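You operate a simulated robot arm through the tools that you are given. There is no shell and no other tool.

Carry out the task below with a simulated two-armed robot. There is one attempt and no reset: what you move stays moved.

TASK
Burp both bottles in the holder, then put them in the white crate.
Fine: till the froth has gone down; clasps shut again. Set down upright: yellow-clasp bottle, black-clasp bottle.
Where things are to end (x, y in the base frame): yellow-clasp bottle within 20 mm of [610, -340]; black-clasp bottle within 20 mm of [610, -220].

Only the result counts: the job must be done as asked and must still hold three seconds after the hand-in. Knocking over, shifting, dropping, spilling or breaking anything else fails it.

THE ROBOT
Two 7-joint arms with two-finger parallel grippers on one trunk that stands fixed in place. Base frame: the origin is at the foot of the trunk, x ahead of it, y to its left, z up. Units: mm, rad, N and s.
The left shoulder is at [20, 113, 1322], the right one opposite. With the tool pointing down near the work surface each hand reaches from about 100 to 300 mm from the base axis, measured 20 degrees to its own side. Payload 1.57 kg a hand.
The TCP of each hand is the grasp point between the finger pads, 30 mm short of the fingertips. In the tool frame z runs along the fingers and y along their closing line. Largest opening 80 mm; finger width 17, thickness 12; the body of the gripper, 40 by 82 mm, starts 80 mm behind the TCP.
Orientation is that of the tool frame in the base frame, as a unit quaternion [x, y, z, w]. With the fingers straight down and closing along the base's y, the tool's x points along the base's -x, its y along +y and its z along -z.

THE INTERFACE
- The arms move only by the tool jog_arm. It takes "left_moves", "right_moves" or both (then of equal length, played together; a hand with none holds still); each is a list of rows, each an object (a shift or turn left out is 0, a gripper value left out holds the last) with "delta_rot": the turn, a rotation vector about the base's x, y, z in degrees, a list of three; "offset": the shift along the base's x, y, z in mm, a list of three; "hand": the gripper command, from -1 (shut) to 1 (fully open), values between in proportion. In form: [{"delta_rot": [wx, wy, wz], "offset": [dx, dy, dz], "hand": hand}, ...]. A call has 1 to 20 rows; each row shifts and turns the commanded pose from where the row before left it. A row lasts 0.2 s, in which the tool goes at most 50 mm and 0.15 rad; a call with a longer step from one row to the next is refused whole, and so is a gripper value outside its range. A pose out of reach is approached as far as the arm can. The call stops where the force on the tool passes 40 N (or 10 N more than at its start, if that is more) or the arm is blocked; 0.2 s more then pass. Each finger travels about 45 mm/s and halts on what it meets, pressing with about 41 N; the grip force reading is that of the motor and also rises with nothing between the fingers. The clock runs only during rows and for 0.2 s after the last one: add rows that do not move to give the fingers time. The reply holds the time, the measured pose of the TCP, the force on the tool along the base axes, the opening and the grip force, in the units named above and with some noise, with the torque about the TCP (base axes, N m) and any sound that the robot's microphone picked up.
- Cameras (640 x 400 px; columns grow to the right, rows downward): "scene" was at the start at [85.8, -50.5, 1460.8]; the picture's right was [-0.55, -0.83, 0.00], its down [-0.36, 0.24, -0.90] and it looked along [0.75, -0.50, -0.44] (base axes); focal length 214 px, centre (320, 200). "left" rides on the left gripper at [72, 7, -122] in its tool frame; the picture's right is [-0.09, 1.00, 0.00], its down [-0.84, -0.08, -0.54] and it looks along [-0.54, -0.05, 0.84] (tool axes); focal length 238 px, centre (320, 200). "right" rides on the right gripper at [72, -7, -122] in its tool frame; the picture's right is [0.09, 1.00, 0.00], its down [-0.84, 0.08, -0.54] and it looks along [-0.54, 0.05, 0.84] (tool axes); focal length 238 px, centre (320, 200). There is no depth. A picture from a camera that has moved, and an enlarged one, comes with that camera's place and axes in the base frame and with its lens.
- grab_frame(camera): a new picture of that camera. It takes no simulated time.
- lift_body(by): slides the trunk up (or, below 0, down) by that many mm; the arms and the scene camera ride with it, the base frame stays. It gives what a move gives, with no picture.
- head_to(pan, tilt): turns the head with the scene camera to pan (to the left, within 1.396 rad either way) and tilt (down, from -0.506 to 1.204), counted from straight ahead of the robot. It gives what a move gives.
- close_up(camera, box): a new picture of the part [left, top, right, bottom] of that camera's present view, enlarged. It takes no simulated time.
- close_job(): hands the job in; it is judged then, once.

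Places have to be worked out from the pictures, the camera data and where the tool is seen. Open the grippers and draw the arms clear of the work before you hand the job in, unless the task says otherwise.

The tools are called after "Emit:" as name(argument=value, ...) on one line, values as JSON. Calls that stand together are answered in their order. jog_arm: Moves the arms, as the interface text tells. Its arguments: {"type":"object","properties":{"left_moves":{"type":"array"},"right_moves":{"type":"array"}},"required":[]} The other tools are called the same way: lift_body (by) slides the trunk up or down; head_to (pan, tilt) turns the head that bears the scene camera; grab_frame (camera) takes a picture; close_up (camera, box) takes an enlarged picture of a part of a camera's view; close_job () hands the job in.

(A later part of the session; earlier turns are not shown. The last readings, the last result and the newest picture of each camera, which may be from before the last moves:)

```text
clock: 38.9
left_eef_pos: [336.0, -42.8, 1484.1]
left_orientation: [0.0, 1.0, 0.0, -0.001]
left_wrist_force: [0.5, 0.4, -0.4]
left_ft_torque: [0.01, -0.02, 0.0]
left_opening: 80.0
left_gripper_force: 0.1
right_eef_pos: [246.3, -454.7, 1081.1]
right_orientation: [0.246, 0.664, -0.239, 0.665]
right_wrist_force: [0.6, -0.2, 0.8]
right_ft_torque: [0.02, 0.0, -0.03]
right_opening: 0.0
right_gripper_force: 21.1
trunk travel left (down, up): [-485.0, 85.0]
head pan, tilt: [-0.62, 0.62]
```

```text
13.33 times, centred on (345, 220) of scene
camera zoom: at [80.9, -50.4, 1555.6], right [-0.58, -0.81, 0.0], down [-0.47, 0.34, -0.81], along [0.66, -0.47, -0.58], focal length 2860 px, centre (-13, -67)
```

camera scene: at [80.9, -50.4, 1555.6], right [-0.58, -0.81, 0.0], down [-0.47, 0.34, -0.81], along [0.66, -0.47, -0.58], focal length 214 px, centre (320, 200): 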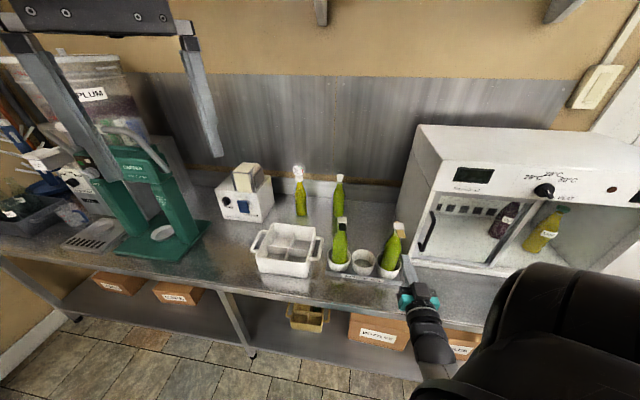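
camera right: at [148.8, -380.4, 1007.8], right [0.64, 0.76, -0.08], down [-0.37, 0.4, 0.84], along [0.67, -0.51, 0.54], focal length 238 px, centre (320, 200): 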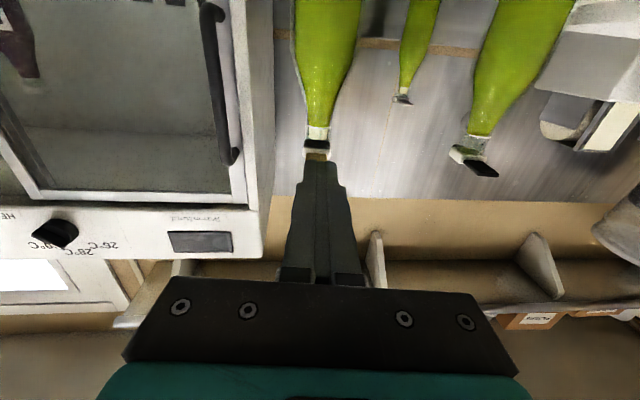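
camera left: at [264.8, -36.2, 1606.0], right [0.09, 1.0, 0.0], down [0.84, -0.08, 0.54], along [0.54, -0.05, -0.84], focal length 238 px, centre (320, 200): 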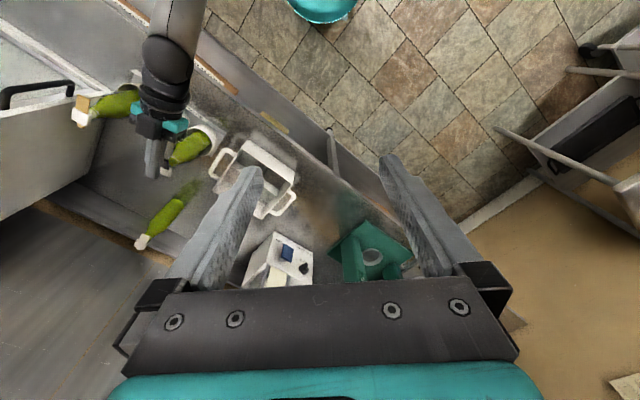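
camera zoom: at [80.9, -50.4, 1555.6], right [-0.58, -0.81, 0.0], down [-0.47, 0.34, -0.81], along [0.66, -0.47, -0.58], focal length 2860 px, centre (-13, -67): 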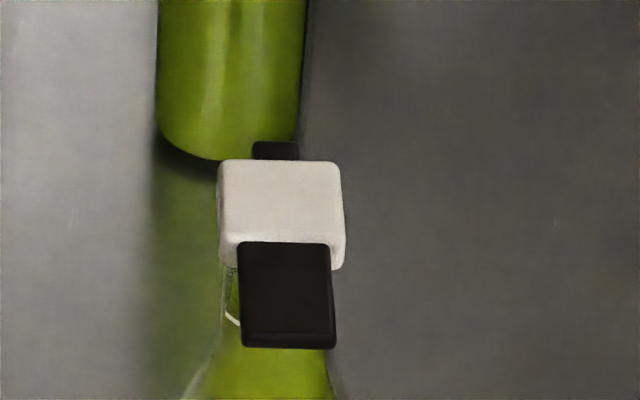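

The yellow neck clearly shows a froth band as the black one did before. The tab lies ~3 mm to the right of my finger line; I correct that and slide the shut fingers forward under the tab.

Emit:
jog_arm(right_moves=[{"offset": [-1.9, -2.3, 0]}, {"offset": [15.3, -12.9, 0]}, {"offset": [15.3, -12.9, 0]}, {"offset": [11.5, -9.7, 0]}, {"offset": [5, -4.2, 0]}, {}])

Emit:
close_up(camera="right", box=[240, 60, 400, 220])

Emit:
close_up(camera="scene", box=[370, 205, 430, 265])

```text
clock: 40.3
left_eef_pos: [337.6, -43.4, 1484.3]
left_orientation: [0.0, 1.0, 0.0, 0.0]
left_wrist_force: [-0.2, -0.2, -0.2]
left_ft_torque: [-0.01, 0.01, 0.0]
left_opening: 80.1
left_gripper_force: 0.0
right_eef_pos: [290.2, -497.2, 1080.6]
right_orientation: [0.245, 0.664, -0.239, 0.664]
right_wrist_force: [0.4, -0.1, 0.2]
right_ft_torque: [-0.04, 0.02, -0.03]
right_opening: 0.2
right_gripper_force: 22.0
trunk travel left (down, up): [-485.0, 85.0]
head pan, tilt: [-0.62, 0.62]
```

```text
2.50 times, centred on (320, 140) of right
camera zoom: at [192.9, -423.3, 1008.7], right [0.64, 0.76, -0.08], down [-0.37, 0.4, 0.84], along [0.67, -0.51, 0.54], focal length 596 px, centre (320, 350)
```

zoom: 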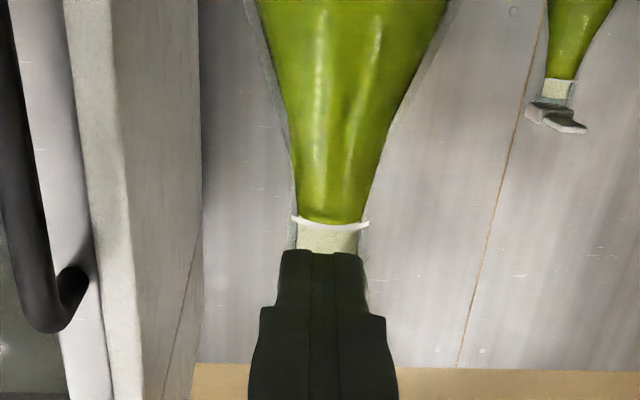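

```text
6.67 times, centred on (400, 235) of scene
camera zoom: at [80.9, -50.5, 1555.6], right [-0.58, -0.81, 0.0], down [-0.47, 0.34, -0.81], along [0.66, -0.47, -0.58], focal length 1430 px, centre (-213, -33)
```

zoom: 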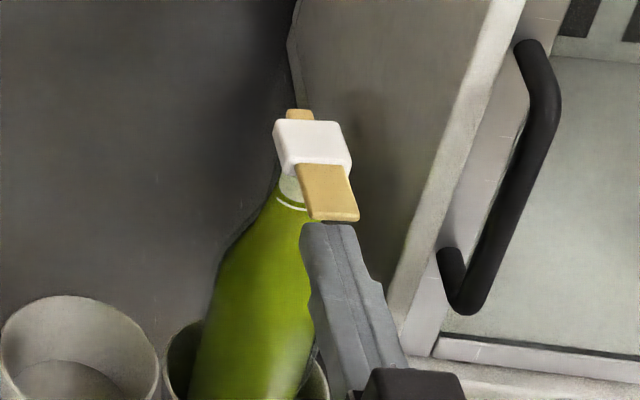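

The fingers are under the yellow tab and aligned. I advance 4 mm and lift to just below contact, then in 1 mm steps, checking the froth each time.

Emit:
jog_arm(right_moves=[{"offset": [3, -2.6, 0]}, {"offset": [0, 0, 4]}, {"offset": [0, 0, 4]}, {"offset": [0, 0, 2]}])

Emit:
close_up(camera="right", box=[240, 60, 400, 220])

Emit:
close_up(camera="scene", box=[370, 205, 430, 265])

```text
clock: 41.3
left_eef_pos: [336.2, -42.8, 1482.8]
left_orientation: [0.0, 1.0, 0.0, 0.0]
left_wrist_force: [0.1, -0.5, -1.0]
left_ft_torque: [0.03, -0.04, -0.02]
left_opening: 79.9
left_gripper_force: 0.1
right_eef_pos: [294.5, -499.4, 1090.9]
right_orientation: [0.246, 0.664, -0.239, 0.665]
right_wrist_force: [-0.4, -0.5, -0.4]
right_ft_torque: [0.04, -0.02, 0.0]
right_opening: 0.0
right_gripper_force: 21.7
trunk travel left (down, up): [-485.0, 85.0]
head pan, tilt: [-0.62, 0.62]
```

```text
2.50 times, centred on (320, 140) of right
camera zoom: at [196.7, -425.3, 1018.7], right [0.64, 0.76, -0.08], down [-0.37, 0.4, 0.84], along [0.67, -0.51, 0.54], focal length 596 px, centre (320, 350)
```

zoom: 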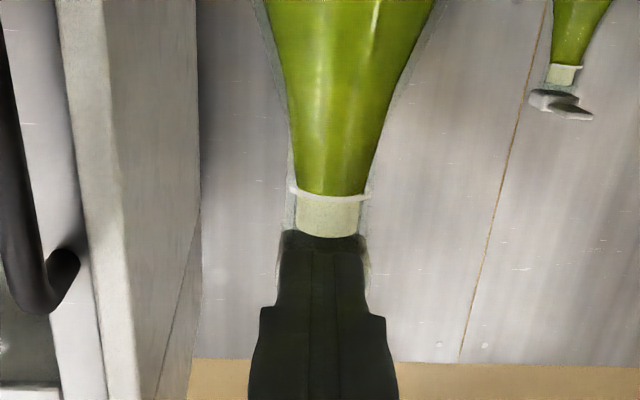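

```text
6.67 times, centred on (400, 235) of scene
camera zoom: at [80.9, -50.4, 1555.6], right [-0.58, -0.81, 0.0], down [-0.47, 0.34, -0.81], along [0.66, -0.47, -0.58], focal length 1430 px, centre (-213, -33)
```

zoom: 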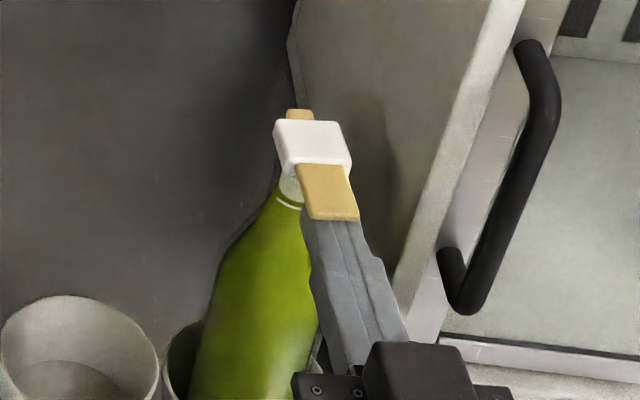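

Emit:
jog_arm(right_moves=[{"offset": [0, 0, 1]}, {"offset": [0, 0, 1]}])

Emit:
close_up(camera="right", box=[240, 60, 400, 220])

```text
clock: 41.9
left_eef_pos: [336.1, -41.5, 1483.2]
left_orientation: [0.0, 1.0, 0.0, -0.001]
left_wrist_force: [-0.4, -0.3, 0.0]
left_ft_torque: [0.0, 0.01, 0.0]
left_opening: 80.0
left_gripper_force: 0.1
right_eef_pos: [294.5, -498.3, 1091.9]
right_orientation: [0.246, 0.664, -0.239, 0.665]
right_wrist_force: [-0.5, -0.3, -0.3]
right_ft_torque: [0.0, 0.03, -0.04]
right_opening: 0.0
right_gripper_force: 21.2
trunk travel left (down, up): [-485.0, 85.0]
head pan, tilt: [-0.62, 0.62]
```

```text
2.50 times, centred on (320, 140) of right
camera zoom: at [197.1, -425.0, 1020.1], right [0.64, 0.76, -0.08], down [-0.37, 0.4, 0.84], along [0.67, -0.51, 0.54], focal length 596 px, centre (320, 350)
```

zoom: 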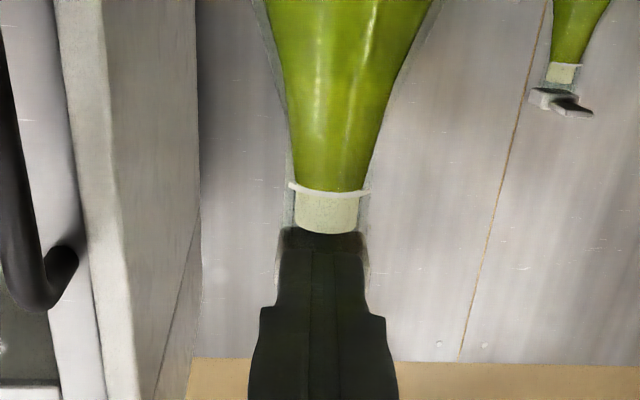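

Emit:
jog_arm(right_moves=[{"offset": [0, 0, 1.5]}, {"offset": [0, 0, 1.5]}])

Emit:
close_up(camera="right", box=[240, 60, 400, 220])

Emit:
close_up(camera="scene", box=[370, 205, 430, 265])

```text
clock: 42.5
left_eef_pos: [338.2, -43.2, 1483.7]
left_orientation: [0.0, 1.0, 0.0, 0.0]
left_wrist_force: [0.2, 0.2, 1.0]
left_ft_torque: [-0.02, 0.02, 0.01]
left_opening: 80.1
left_gripper_force: 0.0
right_eef_pos: [294.5, -499.0, 1095.3]
right_orientation: [0.247, 0.664, -0.239, 0.664]
right_wrist_force: [0.0, -0.1, -0.9]
right_ft_torque: [0.01, 0.03, -0.02]
right_opening: 0.1
right_gripper_force: 21.4
trunk travel left (down, up): [-485.0, 85.0]
head pan, tilt: [-0.62, 0.62]
```

```text
2.50 times, centred on (320, 140) of right
camera zoom: at [197.3, -424.8, 1022.4], right [0.64, 0.76, -0.08], down [-0.37, 0.4, 0.84], along [0.67, -0.51, 0.54], focal length 596 px, centre (320, 350)
```

zoom: 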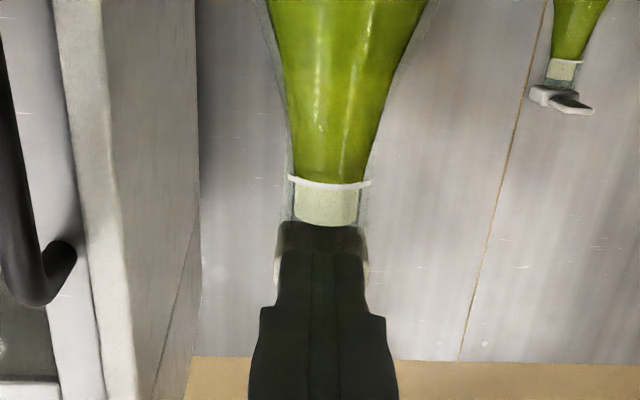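

```text
6.67 times, centred on (400, 235) of scene
camera zoom: at [80.9, -50.6, 1555.6], right [-0.58, -0.81, 0.0], down [-0.47, 0.34, -0.81], along [0.66, -0.47, -0.58], focal length 1430 px, centre (-213, -33)
```

zoom: 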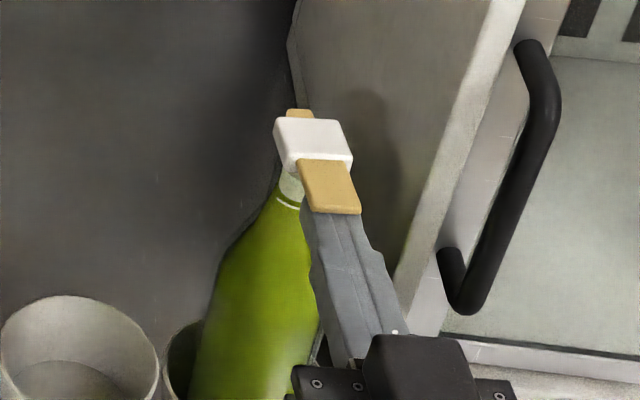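

The tab has begun to tip; froth still at its start level. I continue 1 mm at a time and watch the froth closely.

Emit:
jog_arm(right_moves=[{"offset": [0, 0, 1]}, {"offset": [0, 0, 1]}])

Emit:
close_up(camera="right", box=[240, 60, 400, 220])

Emit:
close_up(camera="scene", box=[385, 215, 415, 245])

```text
clock: 43.1
left_eef_pos: [336.5, -42.4, 1483.5]
left_orientation: [0.0, 1.0, 0.0, -0.001]
left_wrist_force: [-0.6, -0.7, 0.5]
left_ft_torque: [0.02, -0.04, 0.01]
left_opening: 79.9
left_gripper_force: 0.1
right_eef_pos: [295.1, -500.0, 1096.2]
right_orientation: [0.247, 0.664, -0.238, 0.665]
right_wrist_force: [0.8, 0.4, -1.1]
right_ft_torque: [-0.03, 0.01, -0.01]
right_opening: 0.0
right_gripper_force: 21.2
trunk travel left (down, up): [-485.0, 85.0]
head pan, tilt: [-0.62, 0.62]
```

```text
2.50 times, centred on (320, 140) of right
camera zoom: at [197.6, -425.1, 1024.6], right [0.64, 0.76, -0.08], down [-0.37, 0.4, 0.84], along [0.67, -0.51, 0.54], focal length 596 px, centre (320, 350)
```

zoom: 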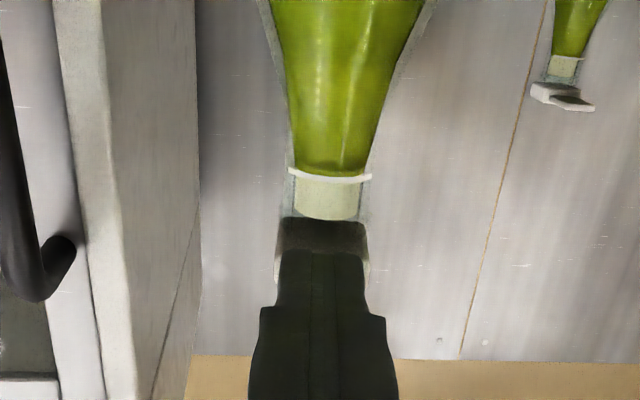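

```text
13.33 times, centred on (400, 230) of scene
camera zoom: at [81.0, -50.5, 1555.6], right [-0.58, -0.81, 0.0], down [-0.47, 0.34, -0.81], along [0.66, -0.47, -0.58], focal length 2860 px, centre (-747, -200)
```

zoom: 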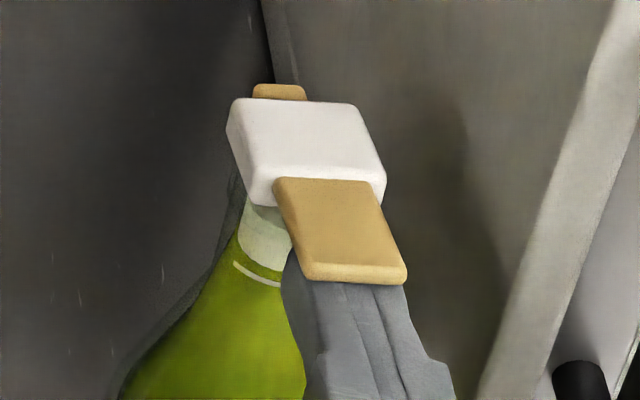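

Emit:
jog_arm(right_moves=[{"offset": [0, 0, 1]}, {"offset": [0, 0, 1]}])

Emit:
close_up(camera="right", box=[240, 60, 400, 220])

```text
clock: 43.7
left_eef_pos: [336.6, -42.5, 1483.7]
left_orientation: [-0.001, 1.0, 0.0, 0.0]
left_wrist_force: [-0.1, 0.0, -0.3]
left_ft_torque: [-0.01, 0.0, 0.02]
left_opening: 80.1
left_gripper_force: 0.1
right_eef_pos: [294.5, -500.0, 1099.9]
right_orientation: [0.247, 0.664, -0.238, 0.665]
right_wrist_force: [0.9, -0.4, -0.6]
right_ft_torque: [0.0, 0.0, -0.02]
right_opening: 0.0
right_gripper_force: 21.4
trunk travel left (down, up): [-485.0, 85.0]
head pan, tilt: [-0.62, 0.62]
```

```text
2.50 times, centred on (320, 140) of right
camera zoom: at [197.3, -425.3, 1027.4], right [0.64, 0.76, -0.08], down [-0.37, 0.4, 0.84], along [0.67, -0.51, 0.54], focal length 596 px, centre (320, 350)
```

zoom: 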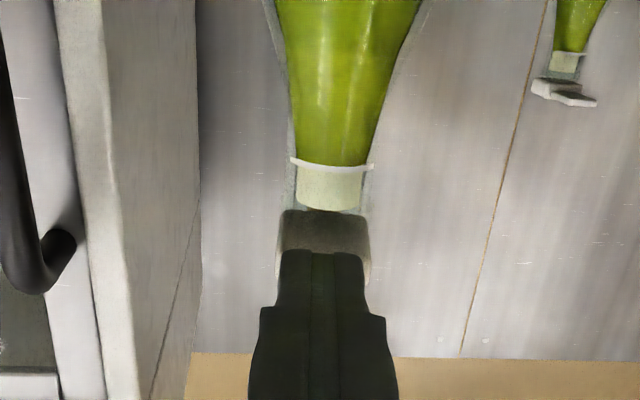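

The cap is tipping open gently. I hold still for a moment to see whether the froth changes at this crack.

Emit:
jog_arm(right_moves=[{}, {}])

Emit:
close_up(camera="right", box=[240, 60, 400, 220])

```text
clock: 44.3
left_eef_pos: [336.4, -44.0, 1483.9]
left_orientation: [0.0, 1.0, 0.0, 0.0]
left_wrist_force: [0.6, -0.1, -0.4]
left_ft_torque: [0.02, -0.01, 0.01]
left_opening: 80.1
left_gripper_force: 0.1
right_eef_pos: [294.9, -498.5, 1099.3]
right_orientation: [0.246, 0.664, -0.24, 0.664]
right_wrist_force: [0.1, 0.4, -0.7]
right_ft_torque: [0.0, 0.0, -0.01]
right_opening: 0.0
right_gripper_force: 21.1
trunk travel left (down, up): [-485.0, 85.0]
head pan, tilt: [-0.62, 0.62]
```

```text
2.50 times, centred on (320, 140) of right
camera zoom: at [197.2, -425.2, 1027.2], right [0.64, 0.76, -0.08], down [-0.37, 0.4, 0.84], along [0.67, -0.51, 0.54], focal length 596 px, centre (320, 350)
```

zoom: 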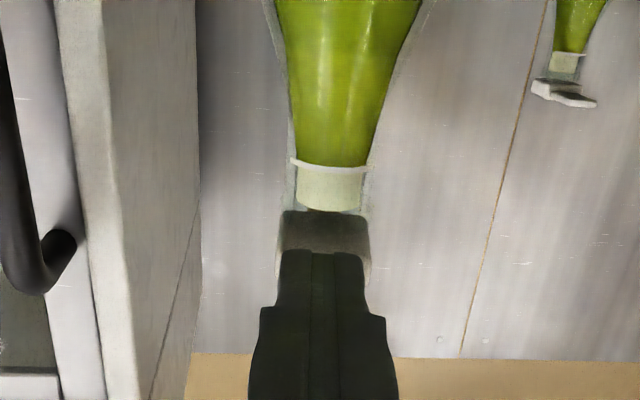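

Emit:
jog_arm(right_moves=[{"offset": [0, 0, 1]}, {"offset": [0, 0, 1]}, {}])

Emit:
close_up(camera="right", box=[240, 60, 400, 220])

```text
clock: 45.1
left_eef_pos: [336.4, -43.8, 1483.9]
left_orientation: [0.0, 1.0, 0.0, 0.0]
left_wrist_force: [0.5, 0.0, 0.5]
left_ft_torque: [0.04, -0.01, 0.04]
left_opening: 80.1
left_gripper_force: 0.0
right_eef_pos: [296.3, -499.8, 1100.9]
right_orientation: [0.247, 0.664, -0.239, 0.665]
right_wrist_force: [0.3, -0.2, 0.0]
right_ft_torque: [0.0, 0.06, -0.01]
right_opening: 0.0
right_gripper_force: 20.7
trunk travel left (down, up): [-485.0, 85.0]
head pan, tilt: [-0.62, 0.62]
```

```text
2.50 times, centred on (320, 140) of right
camera zoom: at [197.3, -425.9, 1029.0], right [0.64, 0.76, -0.08], down [-0.37, 0.4, 0.84], along [0.67, -0.51, 0.54], focal length 596 px, centre (320, 350)
```

zoom: 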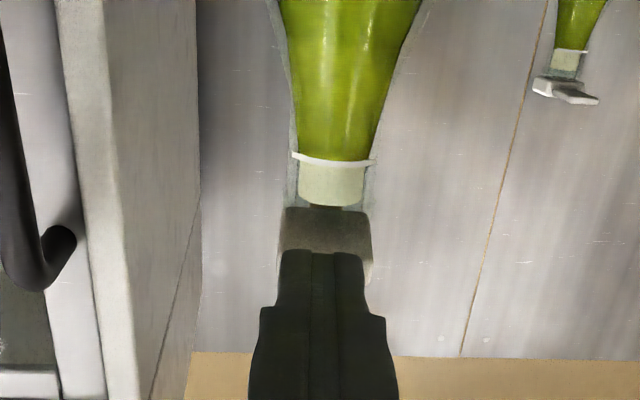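

Emit:
jog_arm(right_moves=[{"offset": [0, 0, 1]}, {"offset": [0, 0, 1]}, {}])

Emit:
close_up(camera="right", box=[240, 60, 400, 220])

Emit:
close_up(camera="scene", box=[370, 205, 430, 265])

```text
clock: 45.9
left_eef_pos: [336.8, -43.3, 1484.6]
left_orientation: [0.0, 1.0, -0.001, 0.0]
left_wrist_force: [-0.1, -0.8, 0.0]
left_ft_torque: [-0.01, 0.01, 0.01]
left_opening: 80.0
left_gripper_force: 0.1
right_eef_pos: [295.5, -499.5, 1104.3]
right_orientation: [0.246, 0.664, -0.238, 0.665]
right_wrist_force: [0.7, 0.0, -0.5]
right_ft_torque: [0.04, 0.0, -0.03]
right_opening: 0.1
right_gripper_force: 21.5
trunk travel left (down, up): [-485.0, 85.0]
head pan, tilt: [-0.62, 0.62]
```

```text
2.50 times, centred on (320, 140) of right
camera zoom: at [197.7, -425.2, 1032.0], right [0.64, 0.76, -0.08], down [-0.37, 0.4, 0.84], along [0.67, -0.51, 0.54], focal length 596 px, centre (320, 350)
```

zoom: 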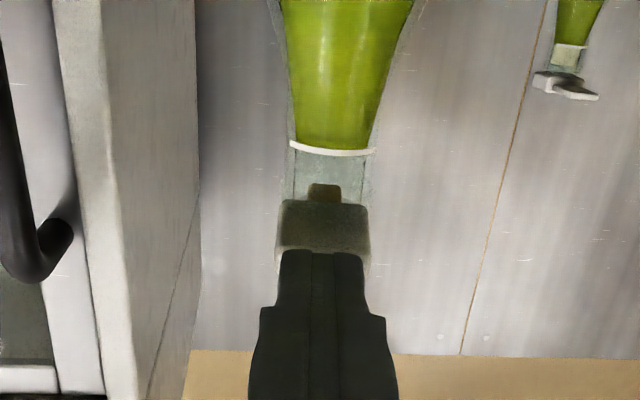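

```text
6.67 times, centred on (400, 235) of scene
camera zoom: at [80.9, -50.5, 1555.6], right [-0.58, -0.81, 0.0], down [-0.47, 0.34, -0.81], along [0.66, -0.47, -0.58], focal length 1430 px, centre (-213, -33)
```

zoom: 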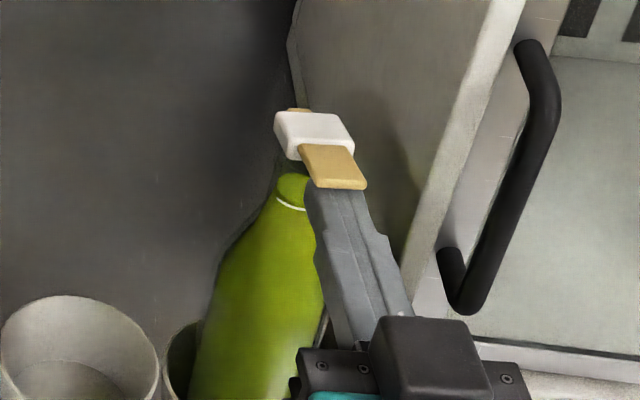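

The yellow bottle's froth collapsed at this opening. I hold it open a few seconds and verify it stays down.

Emit:
jog_arm(right_moves=[{}, {}, {}, {}, {}, {}, {}, {}, {}, {}])

Emit:
close_up(camera="right", box=[240, 60, 400, 220])

```text
clock: 48.1
left_eef_pos: [336.7, -42.9, 1483.3]
left_orientation: [0.0, 1.0, 0.0, 0.0]
left_wrist_force: [0.8, 0.0, -0.4]
left_ft_torque: [0.03, -0.03, -0.04]
left_opening: 79.9
left_gripper_force: 0.0
right_eef_pos: [296.4, -500.1, 1103.8]
right_orientation: [0.246, 0.664, -0.239, 0.665]
right_wrist_force: [-0.2, 0.3, -0.3]
right_ft_torque: [-0.01, 0.03, -0.02]
right_opening: 0.0
right_gripper_force: 21.4
trunk travel left (down, up): [-485.0, 85.0]
head pan, tilt: [-0.62, 0.62]
```

```text
2.50 times, centred on (320, 140) of right
camera zoom: at [197.7, -425.2, 1031.9], right [0.64, 0.76, -0.08], down [-0.37, 0.4, 0.84], along [0.67, -0.51, 0.54], focal length 596 px, centre (320, 350)
```

zoom: 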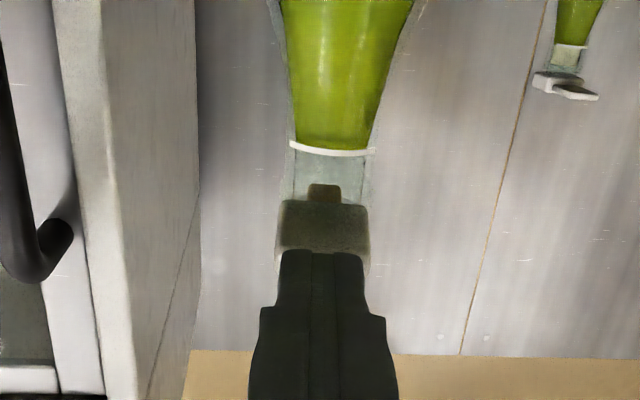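

Emit:
close_up(camera="right", box=[360, 55, 400, 105])

Emit:
close_up(camera="scene", box=[325, 170, 355, 200])

Emit:
close_up(camera="scene", box=[325, 205, 365, 240])

Emit:
close_up(camera="scene", box=[385, 215, 415, 245])

```text
8.00 times, centred on (380, 80) of right
camera zoom: at [197.7, -425.2, 1031.9], right [0.64, 0.76, -0.08], down [-0.37, 0.4, 0.84], along [0.67, -0.51, 0.54], focal length 1907 px, centre (-160, 1160)
```

zoom: 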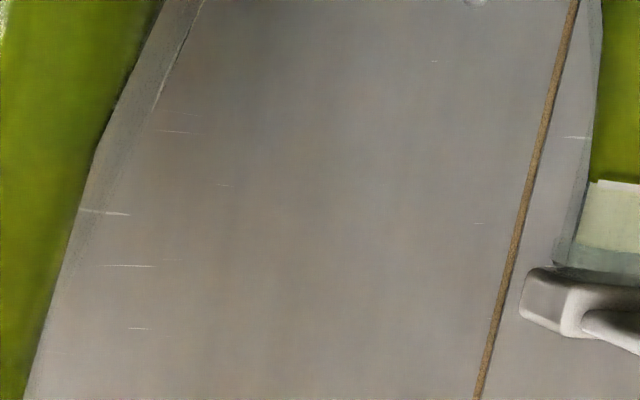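

```text
13.33 times, centred on (340, 185) of scene
camera zoom: at [80.9, -50.5, 1555.6], right [-0.58, -0.81, 0.0], down [-0.47, 0.34, -0.81], along [0.66, -0.47, -0.58], focal length 2860 px, centre (53, 400)
```

zoom: 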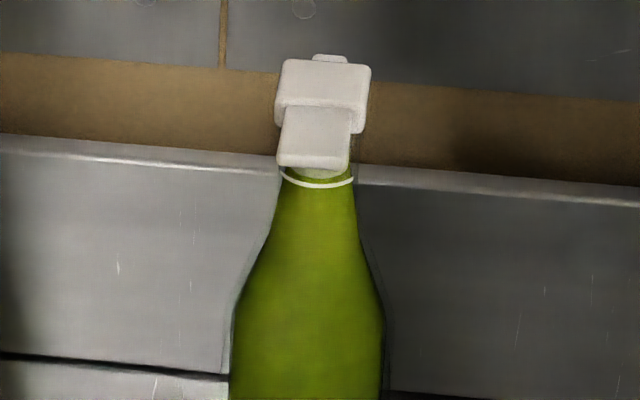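

```text
11.43 times, centred on (345, 222) of scene
camera zoom: at [80.9, -50.5, 1555.6], right [-0.58, -0.81, 0.0], down [-0.47, 0.34, -0.81], along [0.66, -0.47, -0.58], focal length 2451 px, centre (34, -57)
```

zoom: 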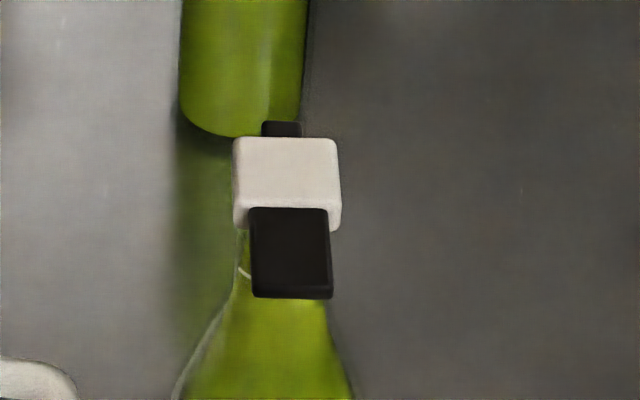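

```text
13.33 times, centred on (400, 230) of scene
camera zoom: at [80.9, -50.5, 1555.6], right [-0.58, -0.81, 0.0], down [-0.47, 0.34, -0.81], along [0.66, -0.47, -0.58], focal length 2860 px, centre (-747, -200)
```

zoom: 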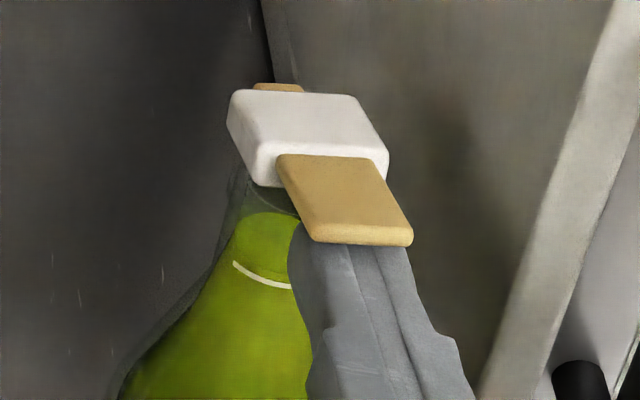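

The froth is clearly gone and stays down. I withdraw the fingers from under the tab, rise, and come back above the cap to press it shut.

Emit:
jog_arm(right_moves=[{"offset": [0, 0, -4]}, {"offset": [-13, 11, 0]}, {"offset": [-13, 11, 0]}, {"offset": [-13, 11, 0]}, {"offset": [-6, 5, 15]}, {"offset": [0, 0, 25]}, {"offset": [0, 0, 25]}, {}])

Emit:
grab_frame(camera="right")

Emit:
close_up(camera="scene", box=[370, 205, 430, 265])

```text
clock: 49.9
left_eef_pos: [336.6, -44.0, 1484.5]
left_orientation: [0.0, 1.0, 0.0, 0.0]
left_wrist_force: [0.0, 0.0, 1.0]
left_ft_torque: [0.0, -0.01, 0.03]
left_opening: 80.1
left_gripper_force: 0.1
right_eef_pos: [251.1, -461.5, 1164.8]
right_orientation: [0.246, 0.664, -0.238, 0.665]
right_wrist_force: [0.4, 0.5, 0.7]
right_ft_torque: [-0.01, -0.01, -0.03]
right_opening: 0.0
right_gripper_force: 21.1
trunk travel left (down, up): [-485.0, 85.0]
head pan, tilt: [-0.62, 0.62]
```

```text
taken
camera right: at [153.9, -387.0, 1092.3], right [0.64, 0.76, -0.08], down [-0.37, 0.4, 0.84], along [0.67, -0.51, 0.54], focal length 238 px, centre (320, 200)
```

right: 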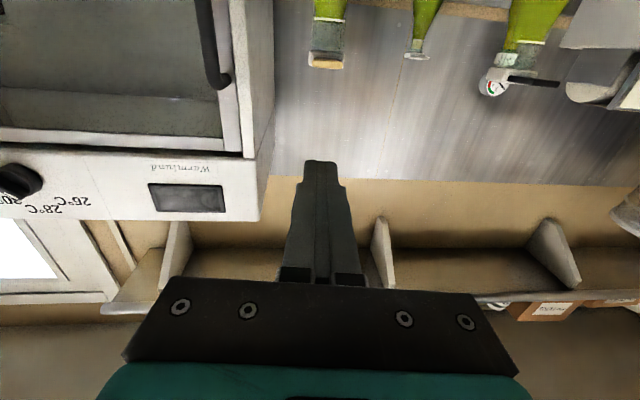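

```text
6.67 times, centred on (400, 235) of scene
camera zoom: at [80.9, -50.5, 1555.6], right [-0.58, -0.81, 0.0], down [-0.47, 0.34, -0.81], along [0.66, -0.47, -0.58], focal length 1430 px, centre (-213, -33)
```

zoom: 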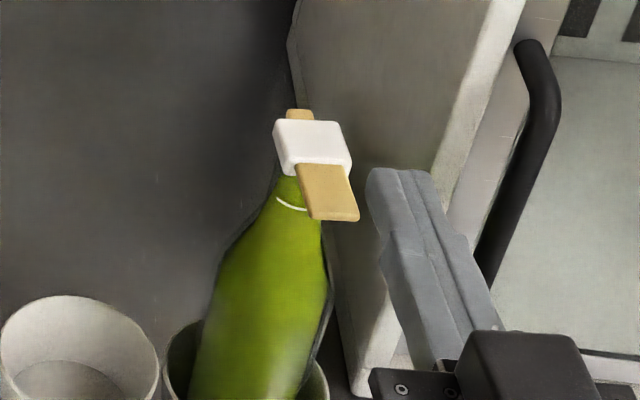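

The yellow cap has dropped back level by itself. I still press it down firmly from above to make sure the clasp is shut.

Emit:
jog_arm(right_moves=[{"offset": [15.3, -12.9, 0]}, {"offset": [15.3, -12.9, 0]}, {"offset": [15.3, -12.9, 0]}, {"offset": [15.3, -12.9, 0]}, {"offset": [0, 0, -12]}, {"offset": [0, 0, -12]}, {"offset": [0, 0, -10]}, {"offset": [0, 0, -6]}, {"offset": [0, 0, -4]}, {}])

Emit:
close_up(camera="right", box=[220, 0, 420, 220])

Emit:
close_up(camera="scene", box=[370, 205, 430, 265])

```text
clock: 52.1
left_eef_pos: [336.0, -42.6, 1483.7]
left_orientation: [0.0, 1.0, 0.0, 0.001]
left_wrist_force: [-1.4, 0.4, 0.0]
left_ft_torque: [0.03, -0.02, 0.01]
left_opening: 80.0
left_gripper_force: 0.0
right_eef_pos: [312.0, -513.6, 1119.3]
right_orientation: [0.246, 0.664, -0.239, 0.665]
right_wrist_force: [-0.2, -0.6, 0.4]
right_ft_torque: [-0.04, -0.02, 0.01]
right_opening: 0.0
right_gripper_force: 21.3
trunk travel left (down, up): [-485.0, 85.0]
head pan, tilt: [-0.62, 0.62]
```

```text
1.82 times, centred on (320, 110) of right
camera zoom: at [213.1, -439.2, 1047.7], right [0.64, 0.76, -0.08], down [-0.37, 0.4, 0.84], along [0.67, -0.51, 0.54], focal length 433 px, centre (320, 364)
```

zoom: 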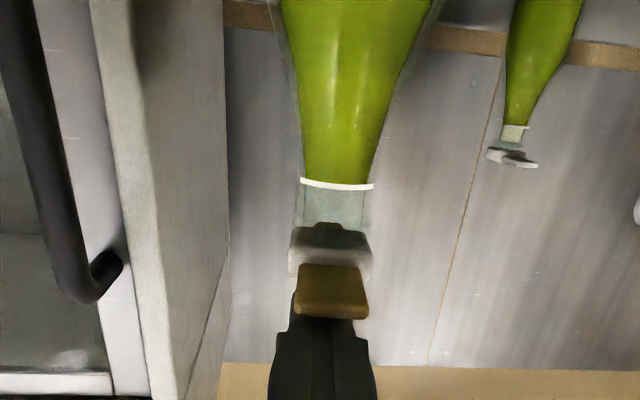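

```text
6.67 times, centred on (400, 235) of scene
camera zoom: at [80.9, -50.5, 1555.6], right [-0.58, -0.81, 0.0], down [-0.47, 0.34, -0.81], along [0.66, -0.47, -0.58], focal length 1430 px, centre (-213, -33)
```

zoom: 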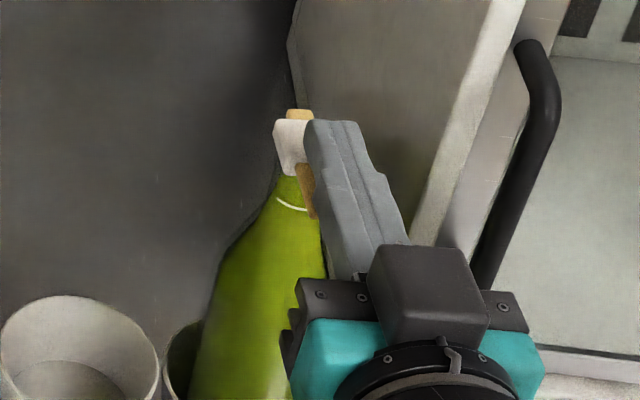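

Emit:
jog_arm(right_moves=[{"offset": [0, 0, -3]}, {"offset": [0, 0, -3]}, {"offset": [0, 0, -2]}, {}])

```text
clock: 53.1
left_eef_pos: [335.6, -42.9, 1483.9]
left_orientation: [0.0, 1.0, 0.0, 0.0]
left_wrist_force: [0.2, 0.6, 0.5]
left_ft_torque: [-0.03, 0.03, 0.01]
left_opening: 80.0
left_gripper_force: 0.0
right_eef_pos: [311.3, -514.0, 1114.6]
right_orientation: [0.245, 0.662, -0.239, 0.667]
right_wrist_force: [-0.8, -2.1, 9.3]
right_ft_torque: [-0.16, -0.17, -0.04]
right_opening: 0.0
right_gripper_force: 21.4
trunk travel left (down, up): [-485.0, 85.0]
head pan, tilt: [-0.62, 0.62]
```

Contact at the closed height with 9 N. I press a little more, then lift off.

Emit:
jog_arm(right_moves=[{"offset": [0, 0, -2]}, {"offset": [0, 0, -2]}, {"offset": [0, 0, -1]}, {}])

Emit:
jog_arm(right_moves=[{"offset": [0, 0, 8]}, {"offset": [0, 0, 20]}, {"offset": [0, 0, 25]}, {"offset": [-15, 12.9, 20]}, {"offset": [-23, 19.4, 0]}, {"offset": [-23, 19.4, 0]}])

Emit:
grab_frame(camera="right")

Emit:
grab_frame(camera="scene")

Emit:
close_up(camera="scene", box=[320, 200, 420, 280])

```text
clock: 54.1
left_eef_pos: [334.6, -42.4, 1483.6]
left_orientation: [0.0, 1.0, -0.001, 0.0]
left_wrist_force: [-0.1, 0.0, -0.5]
left_ft_torque: [0.01, -0.03, 0.0]
left_opening: 79.9
left_gripper_force: 0.1
right_eef_pos: [312.3, -512.5, 1113.3]
right_orientation: [0.243, 0.659, -0.24, 0.671]
right_wrist_force: [-3.2, -1.8, 21.2]
right_ft_torque: [-0.38, -0.46, -0.13]
right_opening: 0.0
right_gripper_force: 21.0
trunk travel left (down, up): [-485.0, 85.0]
head pan, tilt: [-0.62, 0.62]
```

```text
clock: 55.5
left_eef_pos: [336.3, -43.5, 1483.2]
left_orientation: [0.0, 1.0, 0.001, -0.001]
left_wrist_force: [0.2, -0.1, -0.8]
left_ft_torque: [-0.04, 0.01, -0.03]
left_opening: 80.0
left_gripper_force: 0.0
right_eef_pos: [250.3, -463.2, 1181.0]
right_orientation: [0.247, 0.664, -0.239, 0.665]
right_wrist_force: [0.2, 0.3, -0.3]
right_ft_torque: [-0.01, 0.01, -0.02]
right_opening: 0.1
right_gripper_force: 21.2
trunk travel left (down, up): [-485.0, 85.0]
head pan, tilt: [-0.62, 0.62]
```

```text
taken
camera right: at [152.1, -387.5, 1108.8], right [0.64, 0.76, -0.08], down [-0.37, 0.4, 0.84], along [0.67, -0.51, 0.54], focal length 238 px, centre (320, 200)
```

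right: 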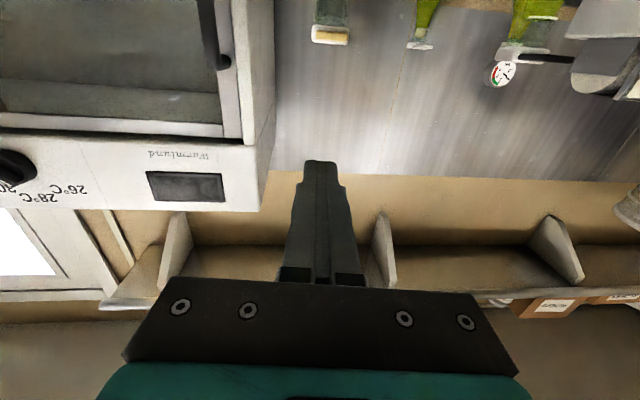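

```text
taken
camera scene: at [80.2, -49.8, 1555.7], right [-0.58, -0.81, 0.0], down [-0.47, 0.34, -0.81], along [0.66, -0.47, -0.58], focal length 214 px, centre (320, 200)
```

scene: 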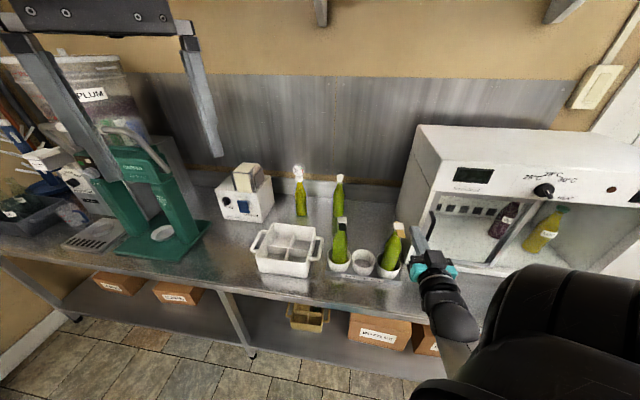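

```text
5.00 times, centred on (370, 240) of scene
camera zoom: at [80.2, -49.8, 1555.7], right [-0.58, -0.81, 0.0], down [-0.47, 0.34, -0.81], along [0.66, -0.47, -0.58], focal length 1072 px, centre (70, 0)
```

zoom: 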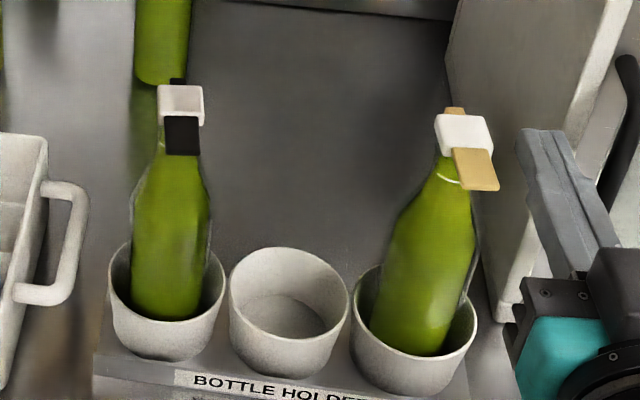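

Both clasps look level and shut, bottles undisturbed. Now I prepare to grip the yellow bottle by its neck: open to ~50 mm, lower to z≈1084 in front of it, and at the same time move the left hand further left out of the way.

Emit:
jog_arm(right_moves=[{"offset": [0, 0, -20], "hand": 0.25}, {"offset": [0, 0, -20]}, {"offset": [0, 0, -20]}, {"offset": [0, 0, -20]}, {"offset": [0, 0, -17]}, {}], left_moves=[{"offset": [0, 25, 0]}, {"offset": [0, 25, 0]}, {"offset": [0, 25, 0]}, {"offset": [0, 25, 0]}, {"offset": [0, 25, 0]}, {}])

Emit:
close_up(camera="right", box=[220, 20, 420, 220])

Emit:
close_up(camera="right", box=[420, 60, 540, 190])

```text
clock: 56.9
left_eef_pos: [335.6, 84.2, 1483.2]
left_orientation: [-0.001, 1.0, 0.0, 0.001]
left_wrist_force: [-1.0, -0.5, 0.2]
left_ft_torque: [0.01, 0.0, 0.02]
left_opening: 80.0
left_gripper_force: 0.0
right_eef_pos: [248.7, -463.2, 1083.0]
right_orientation: [0.245, 0.664, -0.238, 0.665]
right_wrist_force: [0.3, 0.0, 0.5]
right_ft_torque: [0.01, 0.01, 0.0]
right_opening: 49.9
right_gripper_force: 0.1
trunk travel left (down, up): [-485.0, 85.0]
head pan, tilt: [-0.62, 0.62]
```

```text
2.00 times, centred on (320, 120) of right
camera zoom: at [150.9, -388.5, 1011.4], right [0.64, 0.76, -0.08], down [-0.37, 0.4, 0.84], along [0.67, -0.51, 0.54], focal length 477 px, centre (320, 360)
```

zoom: 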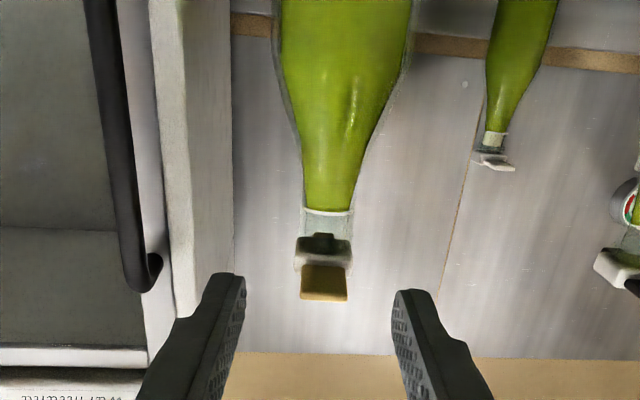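

```text
3.08 times, centred on (480, 125) of right
camera zoom: at [150.9, -388.5, 1011.4], right [0.64, 0.76, -0.08], down [-0.37, 0.4, 0.84], along [0.67, -0.51, 0.54], focal length 733 px, centre (-172, 431)
```

zoom: 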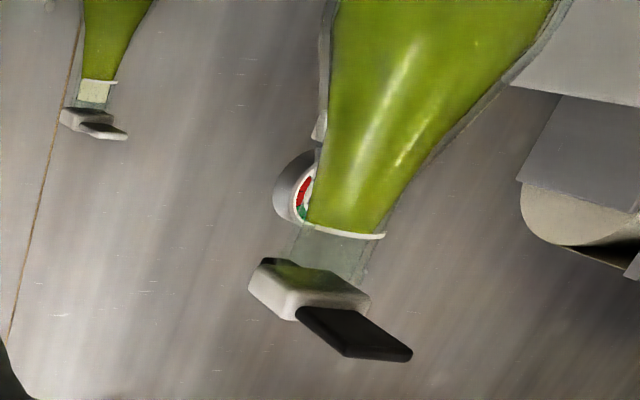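

Both necks are clear of froth and the fingers straddle the yellow neck nearly evenly (2 mm correction needed). I advance around the neck.

Emit:
jog_arm(right_moves=[{"offset": [16.6, -12.7, 0]}, {"offset": [15.3, -12.9, 0]}, {"offset": [15.3, -12.9, 0]}, {"offset": [15.3, -12.9, 0]}, {"offset": [10.7, -9, 0]}, {}])

Emit:
close_up(camera="right", box=[220, 20, 420, 220])

Emit:
close_up(camera="scene", box=[360, 195, 440, 275])

```text
clock: 58.3
left_eef_pos: [335.1, 82.9, 1482.2]
left_orientation: [0.0, 1.0, 0.0, 0.001]
left_wrist_force: [-0.3, -0.1, 0.5]
left_ft_torque: [0.03, -0.01, 0.02]
left_opening: 79.8
left_gripper_force: 0.1
right_eef_pos: [325.0, -520.8, 1082.6]
right_orientation: [0.246, 0.664, -0.239, 0.665]
right_wrist_force: [0.3, 0.5, 0.3]
right_ft_torque: [0.02, 0.0, 0.0]
right_opening: 49.9
right_gripper_force: 0.1
trunk travel left (down, up): [-485.0, 85.0]
head pan, tilt: [-0.62, 0.62]
```

```text
2.00 times, centred on (320, 120) of right
camera zoom: at [226.2, -446.9, 1010.2], right [0.64, 0.76, -0.08], down [-0.37, 0.4, 0.84], along [0.67, -0.51, 0.54], focal length 477 px, centre (320, 360)
```

zoom: 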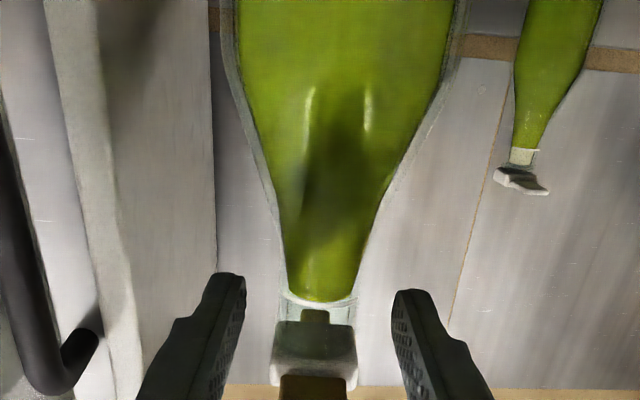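

```text
5.00 times, centred on (400, 235) of scene
camera zoom: at [80.7, -50.3, 1555.6], right [-0.58, -0.81, 0.0], down [-0.47, 0.34, -0.81], along [0.66, -0.47, -0.58], focal length 1072 px, centre (-80, 25)
```

zoom: 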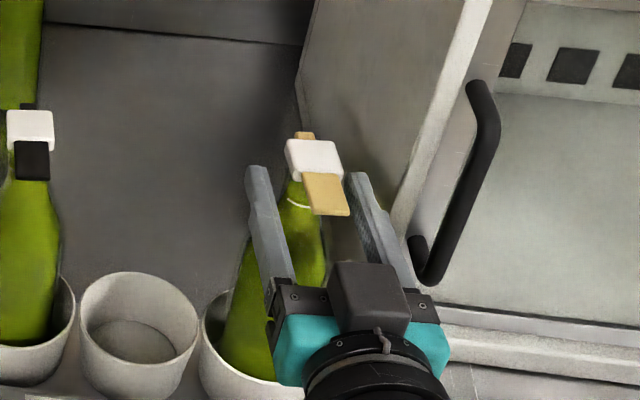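

The neck is centred between the fingers, still ~20 mm ahead of the grasp point. I advance 20 mm and close on the neck.

Emit:
jog_arm(right_moves=[{"offset": [7.7, -6.5, 0]}, {"offset": [7.7, -6.5, 0]}, {"hand": -1}, {}, {}, {}])

Emit:
close_up(camera="right", box=[220, 20, 420, 220])

Emit:
close_up(camera="scene", box=[360, 195, 440, 275])

```text
clock: 59.7
left_eef_pos: [335.0, 83.1, 1483.0]
left_orientation: [0.0, 1.0, 0.0, 0.001]
left_wrist_force: [-0.7, -0.1, -0.1]
left_ft_torque: [0.0, -0.01, -0.03]
left_opening: 80.0
left_gripper_force: 0.1
right_eef_pos: [341.0, -536.1, 1081.9]
right_orientation: [0.246, 0.664, -0.239, 0.664]
right_wrist_force: [-1.0, -0.9, 0.5]
right_ft_torque: [-0.3, 0.22, -0.01]
right_opening: 27.5
right_gripper_force: 38.0
trunk travel left (down, up): [-485.0, 85.0]
head pan, tilt: [-0.62, 0.62]
```

```text
2.00 times, centred on (320, 120) of right
camera zoom: at [242.0, -461.9, 1010.2], right [0.64, 0.76, -0.08], down [-0.37, 0.4, 0.84], along [0.67, -0.51, 0.54], focal length 477 px, centre (320, 360)
```

zoom: 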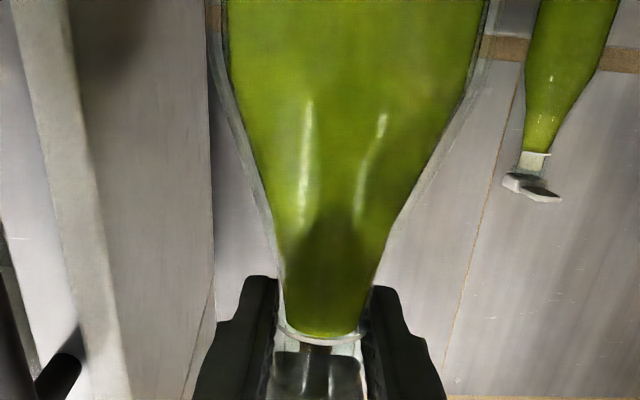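

```text
5.00 times, centred on (400, 235) of scene
camera zoom: at [80.8, -50.5, 1555.6], right [-0.58, -0.81, 0.0], down [-0.47, 0.34, -0.81], along [0.66, -0.47, -0.58], focal length 1072 px, centre (-80, 25)
```

zoom: 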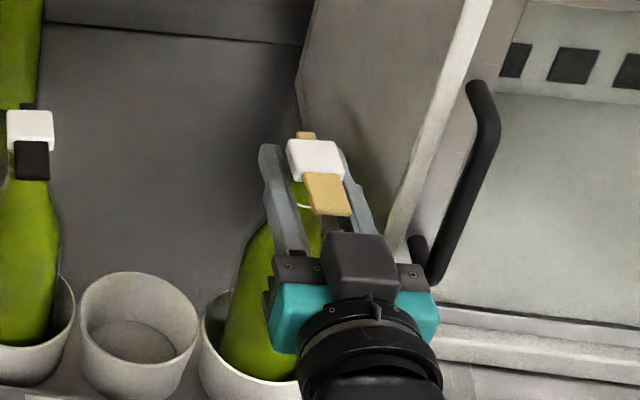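

Gripped at the neck (27.5 mm, 38 N). I lift slowly and read the load.

Emit:
jog_arm(right_moves=[{"offset": [0, 0, 4]}, {"offset": [0, 0, 6]}, {"offset": [0, 0, 10]}, {"offset": [0, 0, 10]}, {}])

Emit:
close_up(camera="scene", box=[340, 175, 440, 285])

Emit:
close_up(camera="right", box=[180, 0, 460, 240])

```text
clock: 60.9
left_eef_pos: [335.6, 83.9, 1482.2]
left_orientation: [0.0, 1.0, 0.0, 0.0]
left_wrist_force: [-0.1, 0.2, -0.1]
left_ft_torque: [0.01, 0.02, -0.01]
left_opening: 80.0
left_gripper_force: 0.1
right_eef_pos: [341.0, -534.1, 1111.4]
right_orientation: [0.247, 0.664, -0.238, 0.664]
right_wrist_force: [-0.5, 1.1, -5.7]
right_ft_torque: [0.28, -0.18, 0.18]
right_opening: 27.1
right_gripper_force: 37.9
trunk travel left (down, up): [-485.0, 85.0]
head pan, tilt: [-0.62, 0.62]
```

```text
3.64 times, centred on (390, 230) of scene
camera zoom: at [81.3, -51.1, 1555.5], right [-0.58, -0.81, 0.0], down [-0.47, 0.34, -0.81], along [0.66, -0.47, -0.58], focal length 780 px, centre (66, 91)
```

zoom: 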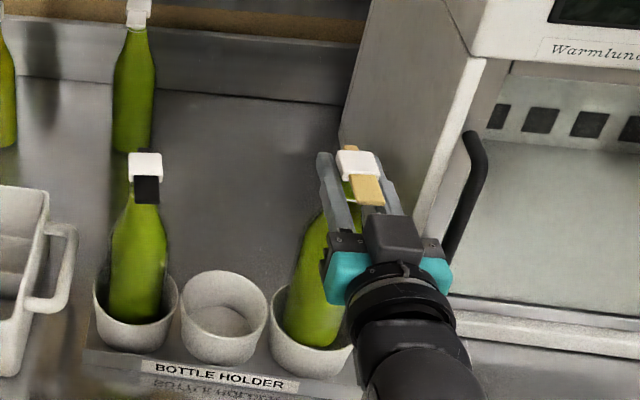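

```text
1.67 times, centred on (320, 120) of right
camera zoom: at [242.5, -459.5, 1040.1], right [0.64, 0.76, -0.08], down [-0.37, 0.4, 0.84], along [0.67, -0.51, 0.54], focal length 397 px, centre (320, 333)
```

zoom: 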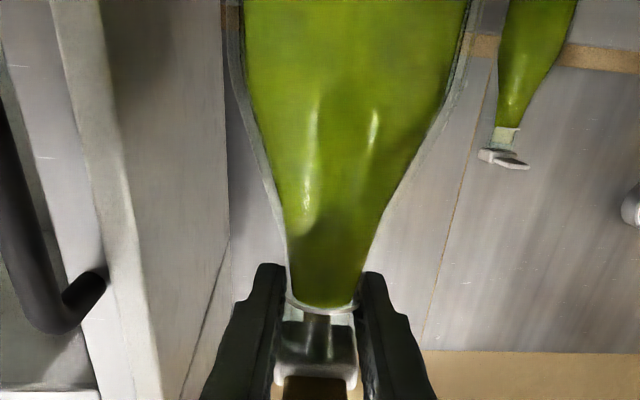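

The load is about 5.7 N and the bottle hangs straight. I raise it to z≈1200, well above the cup, then draw it back toward the robot in front of the holder.

Emit:
jog_arm(right_moves=[{"offset": [0, 0, 12]}, {"offset": [0, 0, 15]}, {"offset": [0, 0, 15]}, {"offset": [0, 0, 15]}, {"offset": [0, 0, 15]}, {"offset": [0, 0, 15]}, {"offset": [-8, 8, 2]}, {"offset": [-12, 12, 0]}, {"offset": [-12, 12, 0]}, {"offset": [-12, 12, 0]}, {"offset": [-12, 12, 0]}, {"offset": [-12, 12, 0]}, {"offset": [-10, 10, 0]}, {}])

Emit:
grab_frame(camera="scene")

Emit:
grab_frame(camera="right")

```text
clock: 63.9
left_eef_pos: [336.8, 83.6, 1482.1]
left_orientation: [0.0, 1.0, 0.0, 0.001]
left_wrist_force: [0.2, -0.3, -0.1]
left_ft_torque: [-0.03, 0.01, 0.01]
left_opening: 80.0
left_gripper_force: 0.1
right_eef_pos: [261.9, -458.9, 1201.8]
right_orientation: [0.245, 0.664, -0.239, 0.664]
right_wrist_force: [-0.5, 0.2, -6.2]
right_ft_torque: [0.01, 0.03, 0.0]
right_opening: 27.4
right_gripper_force: 38.3
trunk travel left (down, up): [-485.0, 85.0]
head pan, tilt: [-0.62, 0.62]
```

```text
taken
camera scene: at [81.3, -51.2, 1555.5], right [-0.58, -0.81, 0.0], down [-0.47, 0.34, -0.81], along [0.66, -0.47, -0.58], focal length 214 px, centre (320, 200)
```

scene: 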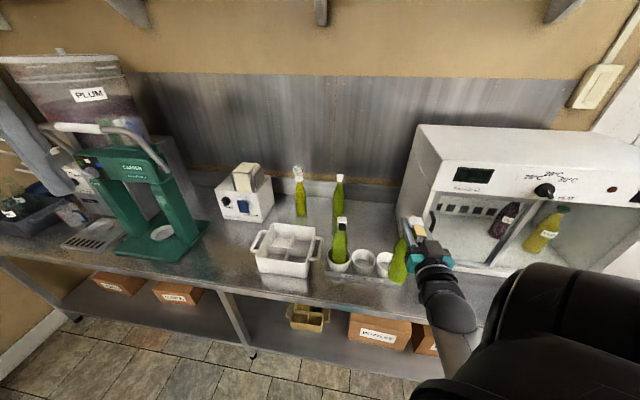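

```text
taken
camera right: at [163.2, -383.8, 1129.8], right [0.64, 0.76, -0.08], down [-0.37, 0.4, 0.84], along [0.67, -0.51, 0.54], focal length 238 px, centre (320, 200)
```

right: 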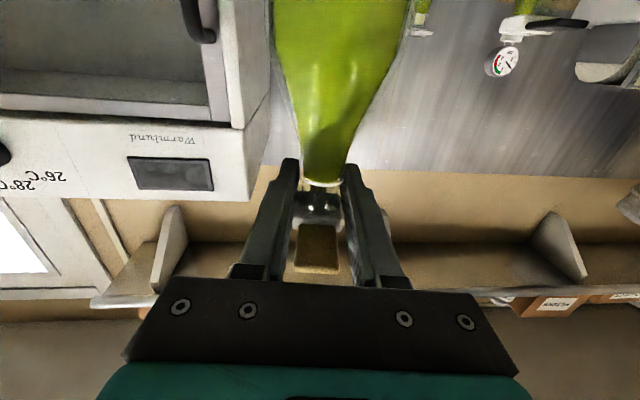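

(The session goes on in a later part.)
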